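You operate a simulated robot arm through the tools that you are given. There is no shell and no other tool. Be economical: measure what you need, move in short steps, check, and stop when the job is done.

You run a simulated robot arm. Do the job below in one go: nothing can be reset, and whatever is moved stays where it is left.

TASK
Switch the kettle switch on.

Only the result counts: the job must be done as asked and must still hold three seconds after the hand-in. Knocking over, shifting, dropping, spilling or breaking anything else fails it.

THE ROBOT
A 7-joint arm with a two-finger parallel gripper, fixed in place. Base frame: the origin is at the foot of the arm, x ahead of it, y to its left, z up. Lengths are in mm, angles in degrees, forces in N, time in s.
Its first joint turns from -66.0 to 66.0 degrees. Payload 2.6 kg.
The tool frame sits at the grasp point between the pads (the TCP): z along the fingers, y along the line on which they close. The tips reach 30 mm beyond it. The gripper opens to 94 mm. The fingers are 28 mm wide and 10 mm thick; the gripper's body (50 by 96 mm) begins 55 mm behind the TCP.
Orientation is told as [roll, pitch, yaw] about the base's x, y, z axes, in that order, counted from this pose: with the fingers straight down and closing along the base's y, the tool's x points along the base's -x, its y along +y and its z along -z.

THE INTERFACE
- The arm moves only by the tool drive_tool. Its argument "commands" is one flat list of numbers, 7 for each row, row after row: the opening, from 0 (shut) to 1 (fully open), then the shift along the tool's x, y, z in units of 500 mm (1.0 is 500 mm), then the turn, a rotation vector about the tool's x, y, z in units of 60 degrees (1.0 is 60 degrees). In form: [gripper, x, y, z, wx, wy, wz, gripper, x, y, z, wx, wy, wz, ...]. A call has 1 to 8 rows; each row is the pose to reach, as a shift and turn from the pose commanded when the call began, along the tool's axes at that moment. A call with a number of a shift or a turn outside -1 to 1 is refused whole. Each row takes 0.2 s and may step no farther than 50 mm and 8.6 degrees from the row before; otherwise, or with a gripper value out of range, the whole call is refused. A pose out of reach is approached as far as the arm can. The call stops where the force on the tool passes 40 N (or 10 N more than at its start, if that is more) or the arm is blocked; 0.2 s more then pass. Each finger travels about 72 mm/s and halts on what it meets, pressing with about 40 N; the grip force reading is that of the motor and also rises with nothing between the fingers. The clock runs only during rows and for 0.2 s after the last one: add rows that repeat a pose to give the fingers time. The reply holds the time, the measured pose of the TCP, the force on the tool along the base axes, the opening and the grip force, in the units named above and with some noise.
- Cameras (640 x 400 px; columns grow to the right, rows downward): "scene" is fixed at [58.3, 475.8, 536.7]; the picture's right is [-0.33, -0.94, 0.00], its down [-0.64, 0.22, -0.73] and it looks along [0.69, -0.24, -0.68] (base axes); focal length 330 px, centre (320, 200). "wrist" rides on the gripper at [-37, 0, -58] in the tool frame; the picture's right is [0.00, -1.00, 0.00], its down [0.97, 0.00, -0.24] and it looks along [0.24, 0.00, 0.97] (tool axes); focal length 218 px, centre (320, 200). There is no depth. A picture from a camera that has moved, and an enlarged one, comes with that camera's place and axes in the base frame and with its lens. The place of the scene camera against the robot may be out by one fixed shift of up to 25 mm in any direction.
- grab_frame(camera): a new picture of that camera. No time passes.
- close_up(camera, box): a new picture of the part [left, top, right, bottom] of that camera's present view, enlarged. No time passes.
- hand_in(): hands the job in; it is judged then, once.

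Go step by step. Nothing tells you positions but the pictures and the camera data: compare them with the known pose of the tool, close in by small moves and look again before you grip or let go. The budget is 90 turns and 46 pictures, counting those below and the enlarged ones. Unless the task says otherwise, let go and move clear before handing in, and close with one line.

The tools are called after "Call:" as name(argument=value, ...) on one line, values as JSON. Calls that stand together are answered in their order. drive_tool: Moves the arm, as the interface text tells. Its arguments: {"type":"object","properties":{"commands":{"type":"array"}},"required":["commands"]} The other tools are called the same way: grab_frame (camera) takes a picture; close_up (camera, box) takes an enlarged picture of a part of a camera's view; hand_in () hands the job in.

At the start:

```text
time_s: 0.0
position: [391.8, 273.6, 272.0]
orientation: [0.0, 0.0, 0.0]
force: [0.9, 0.1, 0.1]
gripper_width: 93.8
grasp_force: 0.2
```

scene: 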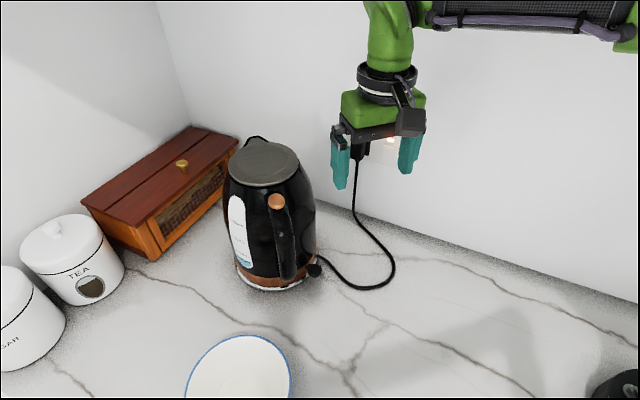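
wrist: 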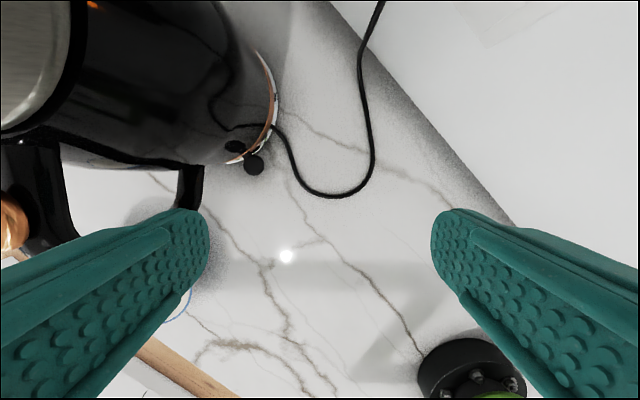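

I see a kettle with a small dark lever near its base, and a cable running to something behind the gripper. I'll zoom in on both.

Call:
close_up(camera="scene", box=[220, 180, 380, 300])

Call:
close_up(camera="scene", box=[310, 80, 450, 200])

Call:
close_up(camera="wrist", box=[180, 60, 340, 200])

```text
3.33 times, centred on (300, 240) of scene
camera zoom: at [58.3, 475.8, 536.7], right [-0.33, -0.94, 0.0], down [-0.64, 0.22, -0.73], along [0.69, -0.24, -0.68], focal length 1099 px, centre (387, 67)
```

zoom: 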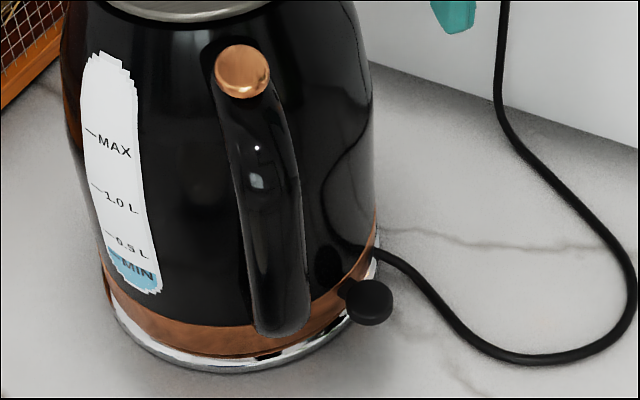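

```text
3.33 times, centred on (380, 140) of scene
camera zoom: at [58.3, 475.8, 536.7], right [-0.33, -0.94, 0.0], down [-0.64, 0.22, -0.73], along [0.69, -0.24, -0.68], focal length 1099 px, centre (120, 400)
```

zoom: 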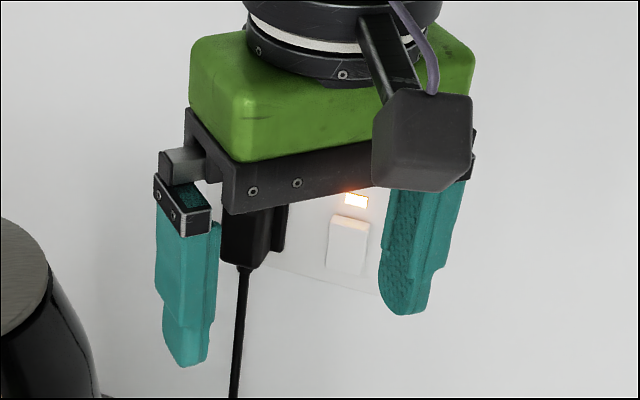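

```text
2.86 times, centred on (260, 130) of wrist
camera zoom: at [427.8, 275.7, 330.1], right [0.0, -1.0, 0.0], down [-0.97, 0.0, 0.24], along [-0.24, 0.0, -0.97], focal length 624 px, centre (491, 400)
```

zoom: 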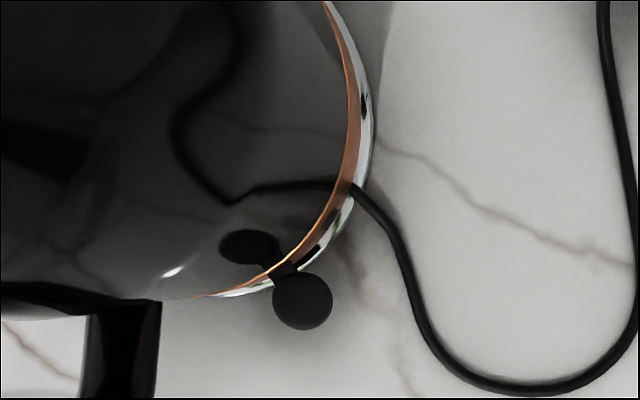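

The wall socket's neon is lit. The kettle has its own lever low on the side, at roughly (405, 356, 60). I'll tilt and come lower to look at it from the -y side before deciding which way it moves.

Call:
drive_tool(commands=[1, -0.003, -0.005, 0.03, -0.14, 0, 0, 1, -0.006, -0.01, 0.06, -0.28, 0, 0, 1, -0.01, -0.016, 0.09, -0.42, 0, 0, 1, -0.013, -0.022, 0.12, -0.56, 0, 0, 1, -0.016, -0.027, 0.144, -0.7, 0, 0])

Call:
grab_frame(camera="wrist")

Call:
close_up(camera="wrist", box=[250, 120, 410, 220])

```text
time_s: 1.2
position: [398.3, 260.3, 200.0]
orientation: [42.2, -0.1, 0.0]
force: [-0.6, 0.2, -0.3]
gripper_width: 93.8
grasp_force: 0.0
```

```text
40 pictures are left
camera wrist: at [435.8, 222.7, 243.5], right [0.0, -0.74, -0.67], down [-0.97, -0.16, 0.18], along [-0.24, 0.65, -0.72], focal length 218 px, centre (320, 200)
```

wrist: 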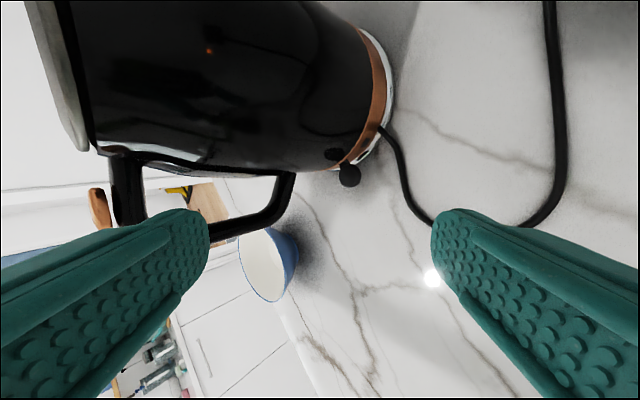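

```text
4.00 times, centred on (330, 170) of wrist
camera zoom: at [435.8, 222.7, 243.5], right [0.0, -0.74, -0.67], down [-0.97, -0.16, 0.18], along [-0.24, 0.65, -0.72], focal length 873 px, centre (280, 320)
```

zoom: 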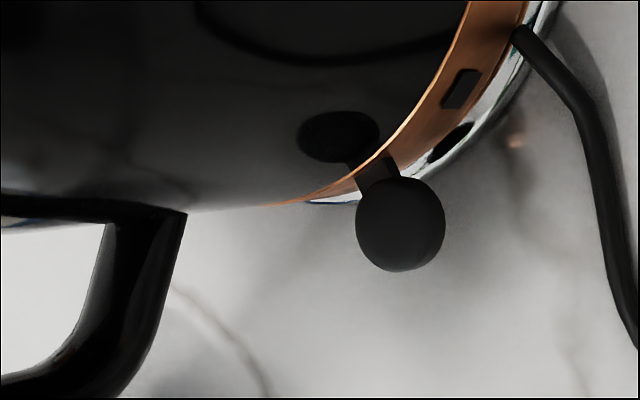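

The lever's disc is at about (404, 357, 50±10). The kettle axis is near (480, 400), and the wall slants behind me, so I'll back off and approach along the robot's radial direction with the camera above the fingers.

Call:
drive_tool(commands=[1, 0.024, 0.0107, -0.0119, 0.14, 0, 0, 1, 0.048, 0.0215, -0.0237, 0.28, 0, 0, 0.6, 0.072, 0.0322, -0.0356, 0.42, 0, 0, 0.3, 0.096, 0.043, -0.0474, 0.56, 0, 0, 0, 0.12, 0.0537, -0.0593, 0.703, 0, 0, 0, 0.12, 0.0537, -0.0593, 0.703, 0, 0])

Call:
drive_tool(commands=[0, 0, 0, 0, 0, 0, -0.13, 0, 0, 0, 0, 0, 0, -0.26, 0, 0, 0, 0, 0, 0, -0.39, 0, 0, 0, 0, 0, 0, -0.52, 0, 0, 0, 0, 0, 0, -0.63])

Call:
drive_tool(commands=[0, 0, 0, 0.04, 0, -0.13, 0, 0, 0, 0, 0.08, 0, -0.26, 0, 0, 0, 0, 0.12, 0, -0.39, 0, 0, 0, 0, 0.16, 0, -0.52, 0, 0, 0, 0, 0.2, 0, -0.65, 0, 0, 0, 0, 0.2, 0, -0.75, 0])

Call:
grab_frame(camera="wrist")

Call:
grab_frame(camera="scene")

```text
time_s: 2.6
position: [339.5, 261.4, 239.8]
orientation: [-0.3, 0.1, 0.1]
force: [-0.1, 0.5, 0.3]
gripper_width: 0.0
grasp_force: 33.3
```

```text
time_s: 3.8
position: [339.3, 261.6, 240.4]
orientation: [-0.2, 0.0, 37.9]
force: [-0.4, 1.1, -0.1]
gripper_width: 0.1
grasp_force: 33.1
```

```text
time_s: 5.2
position: [340.0, 259.7, 139.2]
orientation: [-0.1, -44.9, 37.9]
force: [0.5, 0.2, 0.0]
gripper_width: 0.0
grasp_force: 32.8
```

```text
38 pictures are left
camera wrist: at [326.7, 252.6, 206.1], right [0.61, -0.79, 0.0], down [-0.68, -0.53, -0.52], along [0.41, 0.32, -0.86], focal length 218 px, centre (320, 200)
```

wrist: 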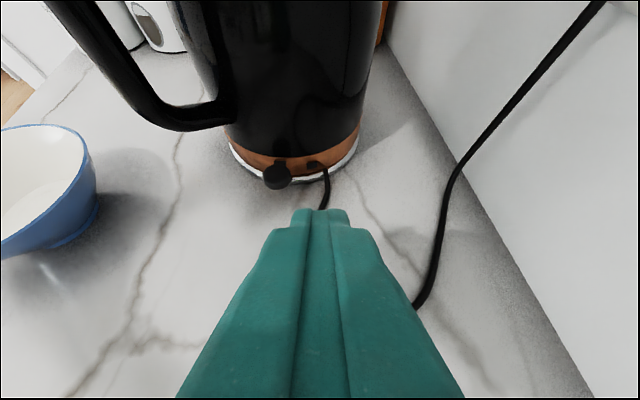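

```text
37 pictures are left
```

scene: 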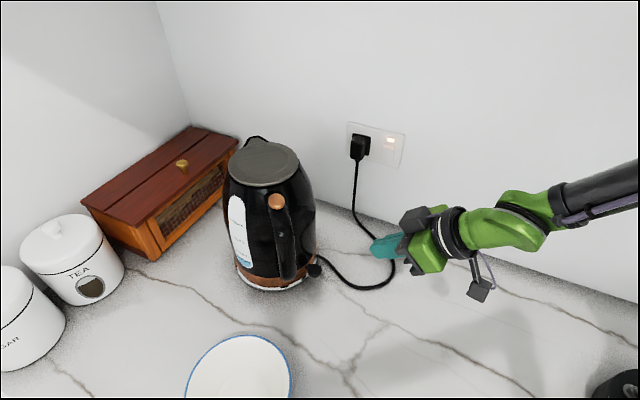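

The view is good now: the lever is just left of the fingers. I'll zoom in on it.

Call:
close_up(camera="wrist", box=[220, 110, 380, 210])

Call:
close_up(camera="scene", box=[270, 230, 350, 290])

```text
4.00 times, centred on (300, 160) of wrist
camera zoom: at [326.7, 252.6, 206.1], right [0.61, -0.79, 0.0], down [-0.68, -0.53, -0.52], along [0.41, 0.32, -0.86], focal length 873 px, centre (400, 360)
```

zoom: 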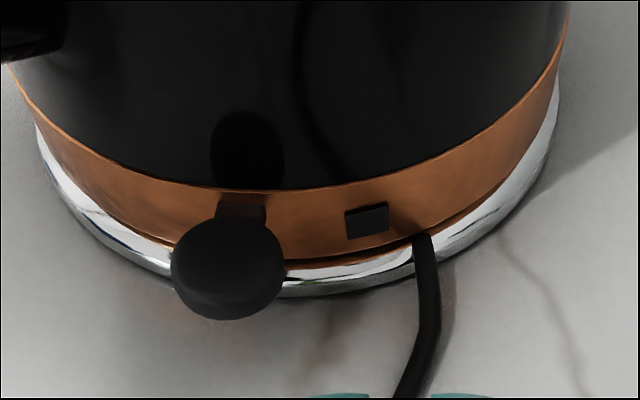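

```text
6.67 times, centred on (310, 260) of scene
camera zoom: at [58.3, 475.8, 536.7], right [-0.33, -0.94, 0.0], down [-0.64, 0.22, -0.73], along [0.69, -0.24, -0.68], focal length 2198 px, centre (387, -200)
```

zoom: 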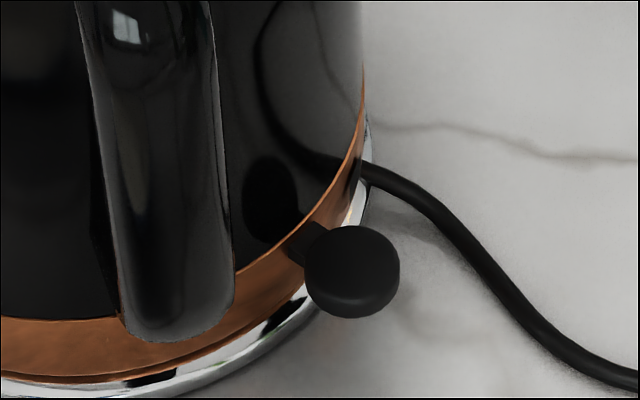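

The puck-shaped lever is up with the indicator next to it dark, so it should be off. I'll line up laterally, move part way in at a safe height, and look again.

Call:
drive_tool(commands=[0, 0, 0.038, 0, 0, 0, 0, 0, 0, 0.076, 0, 0, 0, 0, 0, -0.035, 0.076, 0.035, 0, 0, 0, 0, -0.07, 0.076, 0.07, 0, 0, 0])

Call:
grab_frame(camera="wrist")

Call:
grab_frame(camera="scene")

```text
time_s: 6.2
position: [353.7, 321.4, 137.1]
orientation: [-0.2, -45.0, 37.9]
force: [-0.4, 0.4, 0.3]
gripper_width: 0.1
grasp_force: 33.7
```

```text
34 pictures are left
camera wrist: at [342.1, 313.7, 205.2], right [0.61, -0.79, 0.0], down [-0.68, -0.53, -0.51], along [0.41, 0.31, -0.86], focal length 218 px, centre (320, 200)
```

wrist: 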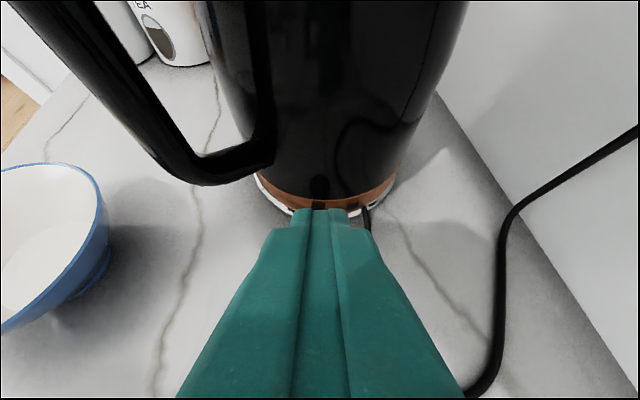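

```text
33 pictures are left
```

scene: 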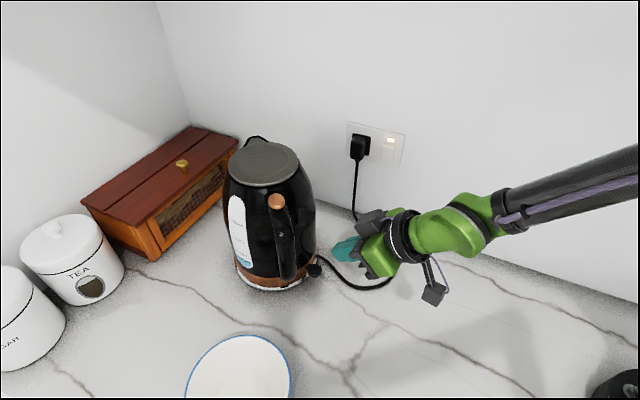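

Laterally aligned. I'll advance another 35 mm at the same height and check in the scene view.

Call:
drive_tool(commands=[0, -0.025, 0, 0.025, 0, 0, 0, 0, -0.05, 0, 0.05, 0, 0, 0])

Call:
close_up(camera="scene", box=[260, 200, 400, 290])

Call:
grab_frame(camera="wrist")

```text
time_s: 6.8
position: [382.8, 343.3, 139.2]
orientation: [-0.3, -44.8, 38.0]
force: [0.4, 0.3, 0.5]
gripper_width: 0.0
grasp_force: 33.1
```

```text
4.44 times, centred on (330, 245) of scene
camera zoom: at [58.3, 475.8, 536.7], right [-0.33, -0.94, 0.0], down [-0.64, 0.22, -0.73], along [0.69, -0.24, -0.68], focal length 1466 px, centre (276, 0)
```

zoom: 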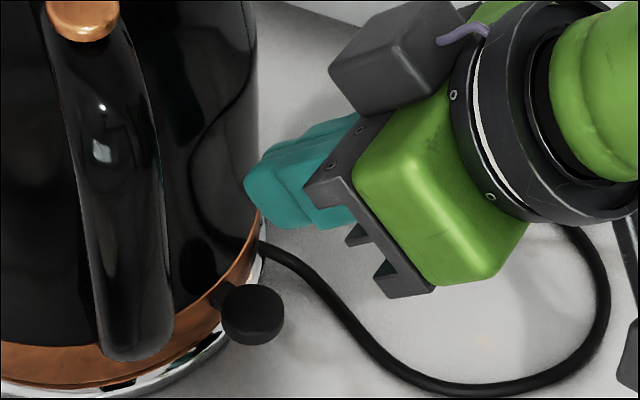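

```text
31 pictures are left
camera wrist: at [371.1, 335.6, 206.7], right [0.61, -0.79, 0.0], down [-0.68, -0.53, -0.51], along [0.41, 0.31, -0.86], focal length 218 px, centre (320, 200)
```

wrist: 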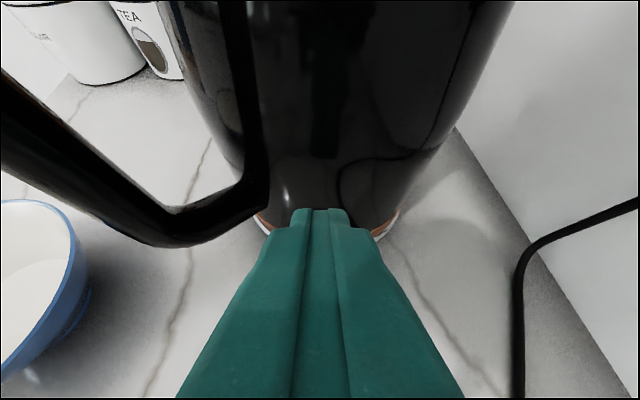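

The tip is above the puck, which sits at about z 50–60. I'll go straight down 25 mm and check.

Call:
drive_tool(commands=[0, 0.012, 0, 0.012, 0, 0, 0, 0, 0.024, 0, 0.024, 0, 0, 0, 0, 0.035, 0, 0.035, 0, 0, 0])

Call:
close_up(camera="scene", box=[260, 200, 400, 290])

```text
time_s: 7.6
position: [383.0, 343.6, 114.2]
orientation: [-0.2, -44.9, 38.0]
force: [0.7, 0.4, 0.3]
gripper_width: 0.1
grasp_force: 33.3
```

```text
4.44 times, centred on (330, 245) of scene
camera zoom: at [58.3, 475.8, 536.7], right [-0.33, -0.94, 0.0], down [-0.64, 0.22, -0.73], along [0.69, -0.24, -0.68], focal length 1466 px, centre (276, 0)
```

zoom: 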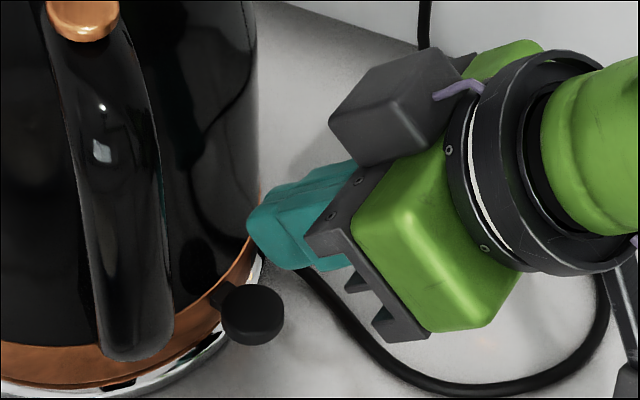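

The tip is a bit short of the puck. I'll check clearance to the kettle in the wrist view before moving forward.

Call:
close_up(camera="wrist", box=[240, 140, 400, 240])

Call:
close_up(camera="scene", box=[290, 225, 350, 285])

```text
4.00 times, centred on (320, 190) of wrist
camera zoom: at [370.7, 335.1, 182.2], right [0.61, -0.79, 0.0], down [-0.68, -0.53, -0.52], along [0.41, 0.31, -0.86], focal length 873 px, centre (320, 240)
```

zoom: 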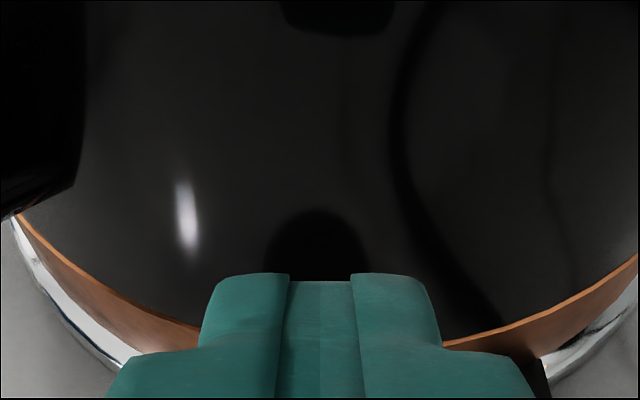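

```text
6.67 times, centred on (320, 255) of scene
camera zoom: at [58.3, 475.8, 536.7], right [-0.33, -0.94, 0.0], down [-0.64, 0.22, -0.73], along [0.69, -0.24, -0.68], focal length 2198 px, centre (320, -167)
```

zoom: 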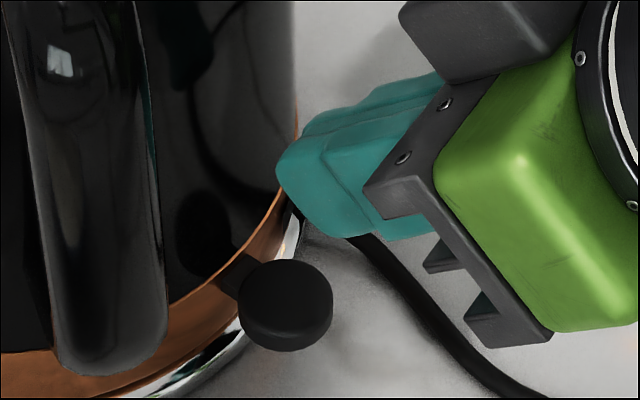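

The puck's reflection is centred on the fingers. I'll tilt the tool another 15° about the TCP, which brings the lower edge over the puck without getting closer to the kettle.

Call:
drive_tool(commands=[0, 0, 0, 0, 0, -0.125, 0, 0, 0, 0, 0, 0, -0.25, 0])

Call:
grab_frame(camera="scene")

Call:
close_up(camera="scene", box=[290, 225, 350, 285])

Call:
grab_frame(camera="wrist")

```text
time_s: 8.2
position: [383.3, 342.2, 114.4]
orientation: [-0.3, -59.9, 38.0]
force: [-0.1, 0.4, 0.2]
gripper_width: 0.0
grasp_force: 33.7
```

```text
27 pictures are left
```

scene: 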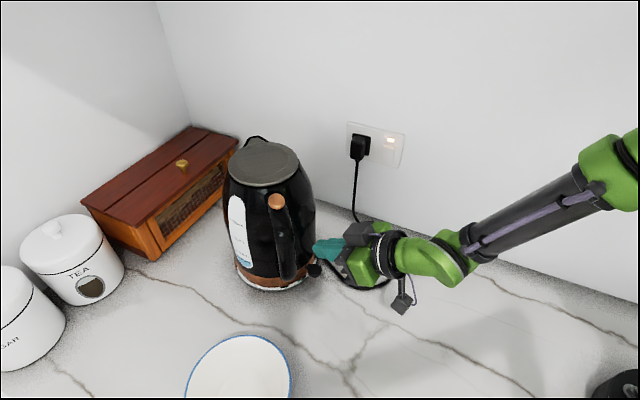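

```text
6.67 times, centred on (320, 255) of scene
camera zoom: at [58.3, 475.8, 536.7], right [-0.33, -0.94, 0.0], down [-0.64, 0.22, -0.73], along [0.69, -0.24, -0.68], focal length 2198 px, centre (320, -167)
```

zoom: 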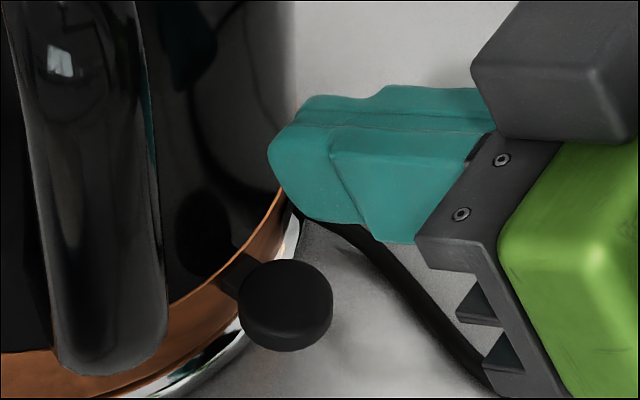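

```text
25 pictures are left
camera wrist: at [357.7, 324.9, 176.2], right [0.61, -0.79, 0.0], down [-0.55, -0.43, -0.72], along [0.57, 0.44, -0.69], focal length 218 px, centre (320, 200)
```

wrist: 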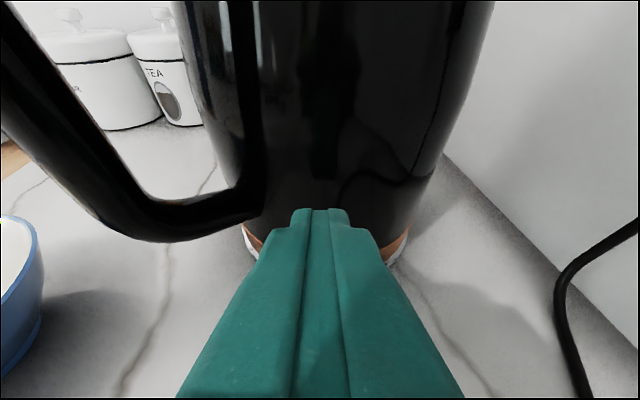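

The lower edge is now over the puck. I'll go straight down 20 mm and look.

Call:
drive_tool(commands=[0, 0.0173, 0, 0.01, 0, 0, 0, 0, 0.0346, 0, 0.02, 0, 0, 0])

Call:
close_up(camera="scene", box=[290, 225, 350, 285])

```text
time_s: 8.8
position: [382.2, 342.8, 94.4]
orientation: [-0.3, -59.9, 38.0]
force: [-0.7, 0.1, 0.5]
gripper_width: 0.1
grasp_force: 32.9
```

```text
6.67 times, centred on (320, 255) of scene
camera zoom: at [58.3, 475.8, 536.7], right [-0.33, -0.94, 0.0], down [-0.64, 0.22, -0.73], along [0.69, -0.24, -0.68], focal length 2198 px, centre (320, -167)
```

zoom: 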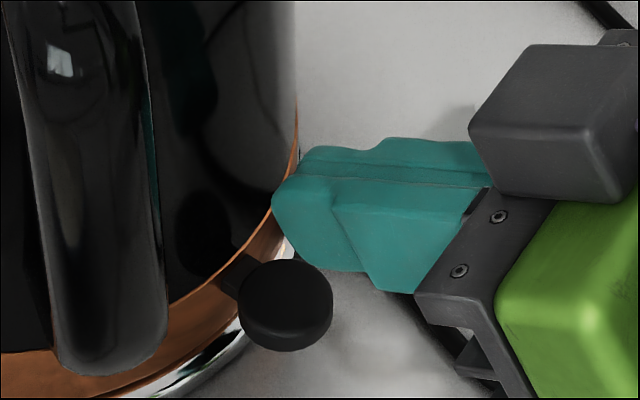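

Not touching yet. I'll continue down in small steps.

Call:
drive_tool(commands=[0, 0.007, 0, 0.004, 0, 0, 0, 0, 0.0139, 0, 0.008, 0, 0, 0])

Call:
close_up(camera="scene", box=[290, 225, 350, 285])

```text
time_s: 9.4
position: [382.6, 341.7, 87.2]
orientation: [-0.2, -59.8, 37.9]
force: [0.7, 0.1, -0.4]
gripper_width: 0.0
grasp_force: 33.0
```

```text
6.67 times, centred on (320, 255) of scene
camera zoom: at [58.3, 475.8, 536.7], right [-0.33, -0.94, 0.0], down [-0.64, 0.22, -0.73], along [0.69, -0.24, -0.68], focal length 2198 px, centre (320, -167)
```

zoom: 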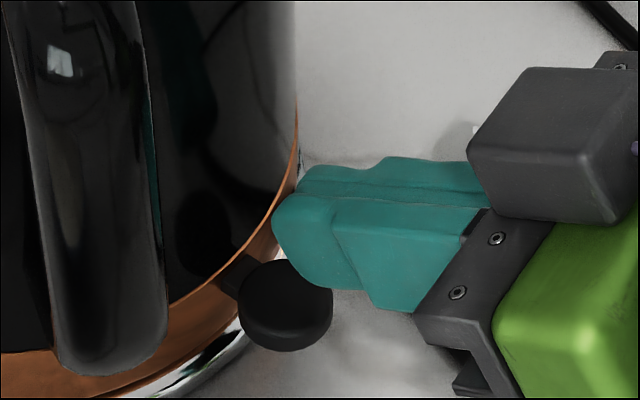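

The finger now overlaps the puck from above. I'll keep going down.

Call:
drive_tool(commands=[0, 0.005, 0, 0.003, 0, 0, 0, 0, 0.0104, 0, 0.006, 0, 0, 0])

Call:
close_up(camera="scene", box=[290, 225, 350, 285])

```text
time_s: 10.0
position: [383.3, 341.1, 80.1]
orientation: [-0.3, -59.8, 38.1]
force: [0.0, -1.1, 0.7]
gripper_width: 0.0
grasp_force: 33.5
```

```text
6.67 times, centred on (320, 255) of scene
camera zoom: at [58.3, 475.8, 536.7], right [-0.33, -0.94, 0.0], down [-0.64, 0.22, -0.73], along [0.69, -0.24, -0.68], focal length 2198 px, centre (320, -167)
```

zoom: 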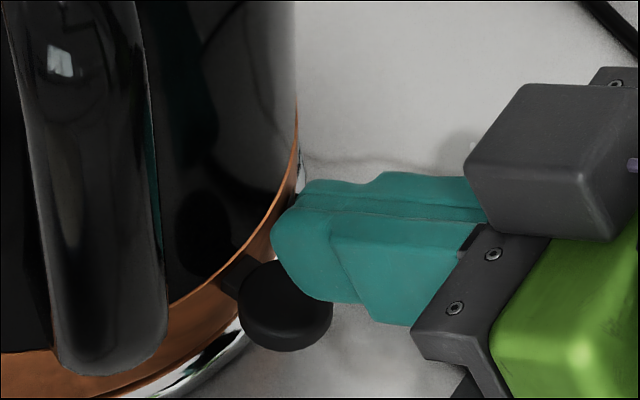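

Still no contact force. Going down more.

Call:
drive_tool(commands=[0, 0.0035, 0, 0.002, 0, 0, 0, 0, 0.007, 0, 0.004, 0, 0, 0])

Call:
close_up(camera="scene", box=[290, 225, 350, 285])

```text
time_s: 10.6
position: [383.2, 342.2, 76.9]
orientation: [-0.4, -59.9, 38.0]
force: [0.3, 0.3, 0.7]
gripper_width: 0.3
grasp_force: 32.7
```

```text
6.67 times, centred on (320, 255) of scene
camera zoom: at [58.3, 475.8, 536.7], right [-0.33, -0.94, 0.0], down [-0.64, 0.22, -0.73], along [0.69, -0.24, -0.68], focal length 2198 px, centre (320, -167)
```

zoom: 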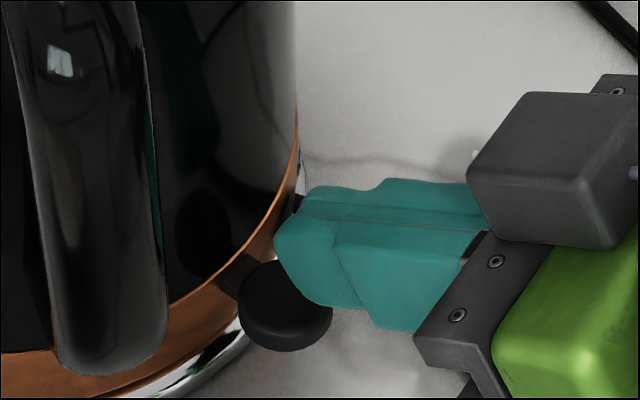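

Call:
drive_tool(commands=[0, 0.0035, 0, 0.002, 0, 0, 0, 0, 0.007, 0, 0.004, 0, 0, 0])

Call:
close_up(camera="scene", box=[290, 225, 350, 285])

Call:
grab_frame(camera="wrist")

```text
time_s: 11.2
position: [382.2, 341.2, 73.5]
orientation: [-0.4, -59.9, 38.1]
force: [0.4, 0.0, 0.4]
gripper_width: 0.0
grasp_force: 33.6
```

```text
6.67 times, centred on (320, 255) of scene
camera zoom: at [58.3, 475.8, 536.7], right [-0.33, -0.94, 0.0], down [-0.64, 0.22, -0.73], along [0.69, -0.24, -0.68], focal length 2198 px, centre (320, -167)
```

zoom: 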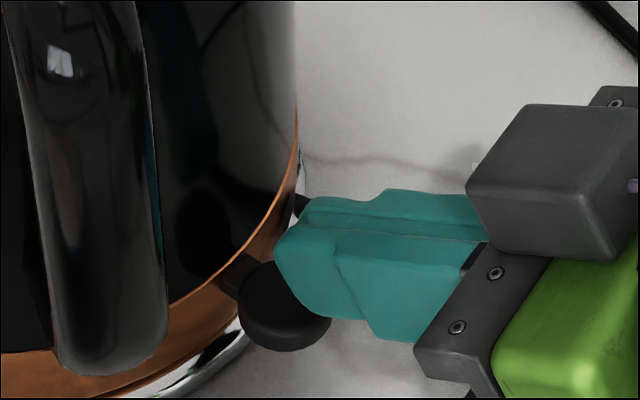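

```text
19 pictures are left
camera wrist: at [357.3, 324.1, 134.3], right [0.61, -0.79, 0.0], down [-0.55, -0.43, -0.72], along [0.57, 0.44, -0.69], focal length 218 px, centre (320, 200)
```

wrist: 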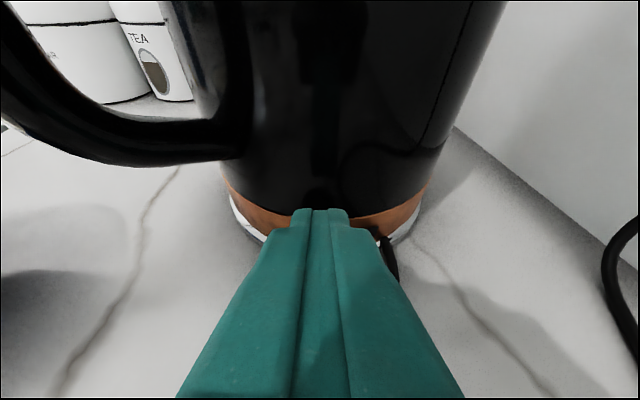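

The geometry suggests the puck is still below the finger, lower than I assumed. I'll keep descending in 2–3 mm steps and watch the force.

Call:
drive_tool(commands=[0, 0.0026, 0, 0.0015, 0, 0, 0, 0, 0.0052, 0, 0.003, 0, 0, 0])

Call:
close_up(camera="scene", box=[290, 225, 350, 285])

```text
time_s: 11.8
position: [383.4, 342.1, 70.2]
orientation: [-0.4, -59.9, 38.1]
force: [-0.7, -0.1, 0.5]
gripper_width: 0.0
grasp_force: 33.6
```

```text
6.67 times, centred on (320, 255) of scene
camera zoom: at [58.3, 475.8, 536.7], right [-0.33, -0.94, 0.0], down [-0.64, 0.22, -0.73], along [0.69, -0.24, -0.68], focal length 2198 px, centre (320, -167)
```

zoom: 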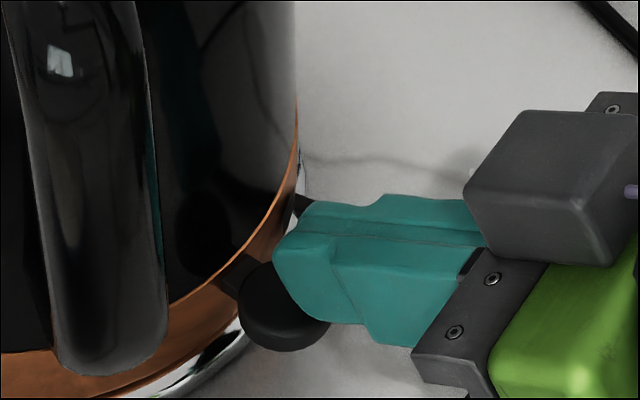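

Call:
drive_tool(commands=[0, 0.0035, 0, 0.002, 0, 0, 0, 0, 0.007, 0, 0.004, 0, 0, 0])

Call:
close_up(camera="scene", box=[290, 225, 350, 285])

```text
time_s: 12.4
position: [383.4, 342.1, 65.3]
orientation: [-0.3, -60.0, 38.1]
force: [-0.5, -0.1, 1.5]
gripper_width: 0.0
grasp_force: 33.4
```

```text
6.67 times, centred on (320, 255) of scene
camera zoom: at [58.3, 475.8, 536.7], right [-0.33, -0.94, 0.0], down [-0.64, 0.22, -0.73], along [0.69, -0.24, -0.68], focal length 2198 px, centre (320, -167)
```

zoom: 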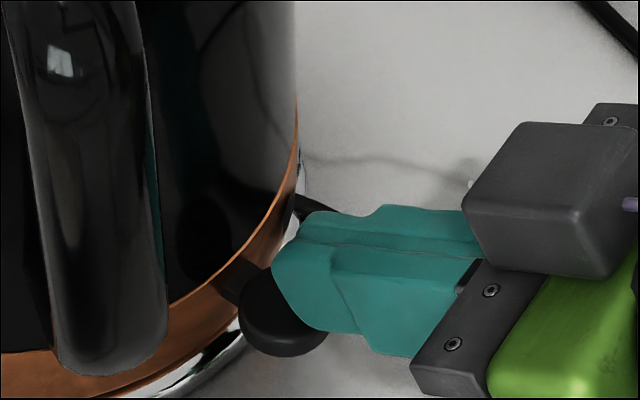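

The puck has started moving down with about 1.5 N, so this is contact. I'll keep pressing down.

Call:
drive_tool(commands=[0, 0.0035, 0, 0.002, 0, 0, 0, 0, 0.007, 0, 0.004, 0, 0, 0, 0, 0.0104, 0, 0.006, 0, 0, 0])

Call:
close_up(camera="scene", box=[290, 225, 350, 285])

```text
time_s: 13.2
position: [383.3, 343.3, 59.4]
orientation: [-0.2, -60.0, 38.2]
force: [-1.1, -1.2, 3.4]
gripper_width: 0.0
grasp_force: 32.6
```

```text
6.67 times, centred on (320, 255) of scene
camera zoom: at [58.3, 475.8, 536.8], right [-0.33, -0.94, 0.0], down [-0.64, 0.22, -0.73], along [0.69, -0.24, -0.68], focal length 2198 px, centre (320, -167)
```

zoom: 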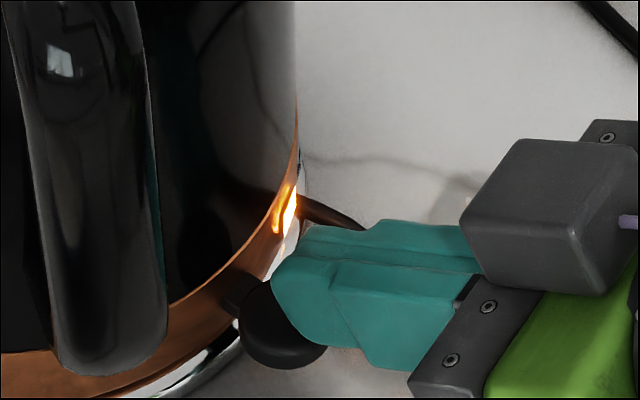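

The indicator has lit. I'll press 2 mm more to make sure it latches, then lift straight up and check.

Call:
drive_tool(commands=[0, 0.0035, 0, 0.002, 0, 0, 0, 0, 0.0035, 0, 0.002, 0, 0, 0, 0, -0.017, 0, -0.01, 0, 0, 0, 0, -0.052, 0, -0.03, 0, 0, 0])

Call:
close_up(camera="scene", box=[290, 225, 350, 285])

```text
time_s: 14.2
position: [383.3, 341.9, 87.4]
orientation: [-0.3, -59.8, 38.1]
force: [0.1, 0.5, 0.0]
gripper_width: 0.0
grasp_force: 33.0
```

```text
6.67 times, centred on (320, 255) of scene
camera zoom: at [58.4, 475.8, 536.7], right [-0.33, -0.94, 0.0], down [-0.64, 0.22, -0.73], along [0.69, -0.24, -0.68], focal length 2198 px, centre (320, -167)
```

zoom: 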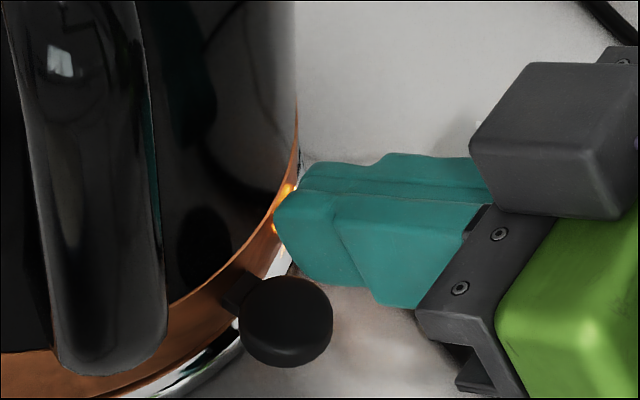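

The lever stays down and the light stays on. I'll back the arm off, up and away from the kettle.

Call:
drive_tool(commands=[0, -0.035, 0, -0.02, 0, 0, 0, 0, -0.035, 0, -0.1, 0, 0, 0, 0, -0.035, 0, -0.18, 0, 0, 0, 0, -0.035, 0, -0.24, 0, 0, 0])

Call:
grab_frame(camera="scene")

Call:
close_up(camera="scene", box=[270, 230, 350, 290])

```text
time_s: 15.2
position: [308.1, 284.5, 166.0]
orientation: [-0.2, -59.9, 37.9]
force: [0.8, 0.1, 0.2]
gripper_width: 0.0
grasp_force: 32.9
```

```text
14 pictures are left
```

scene: 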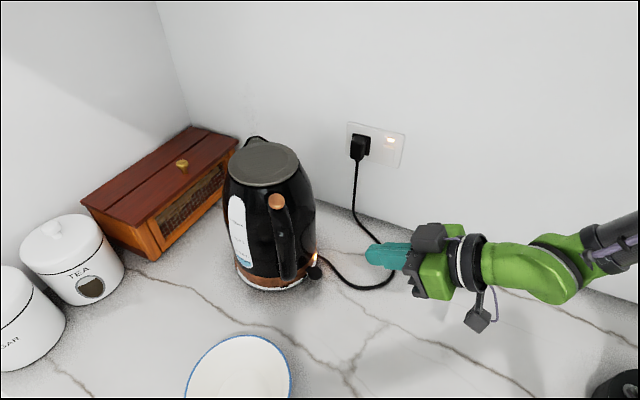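

```text
6.67 times, centred on (310, 260) of scene
camera zoom: at [58.4, 475.8, 536.7], right [-0.33, -0.94, 0.0], down [-0.64, 0.22, -0.73], along [0.69, -0.24, -0.68], focal length 2198 px, centre (387, -200)
```

zoom: 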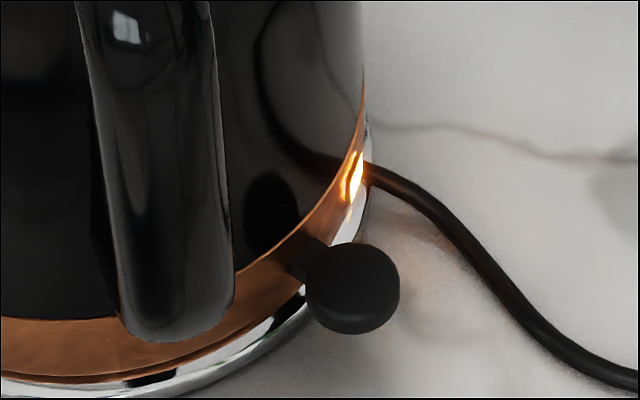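

The lever is latched down, the indicator is lit, the kettle hasn't moved and the arm is clear, so I'm handing in.

Call:
hand_in()

```text
The job is handed in.
```

The kettle switch is on: its lever stayed down and its indicator light stayed lit after the arm moved clear, and nothing else was moved.
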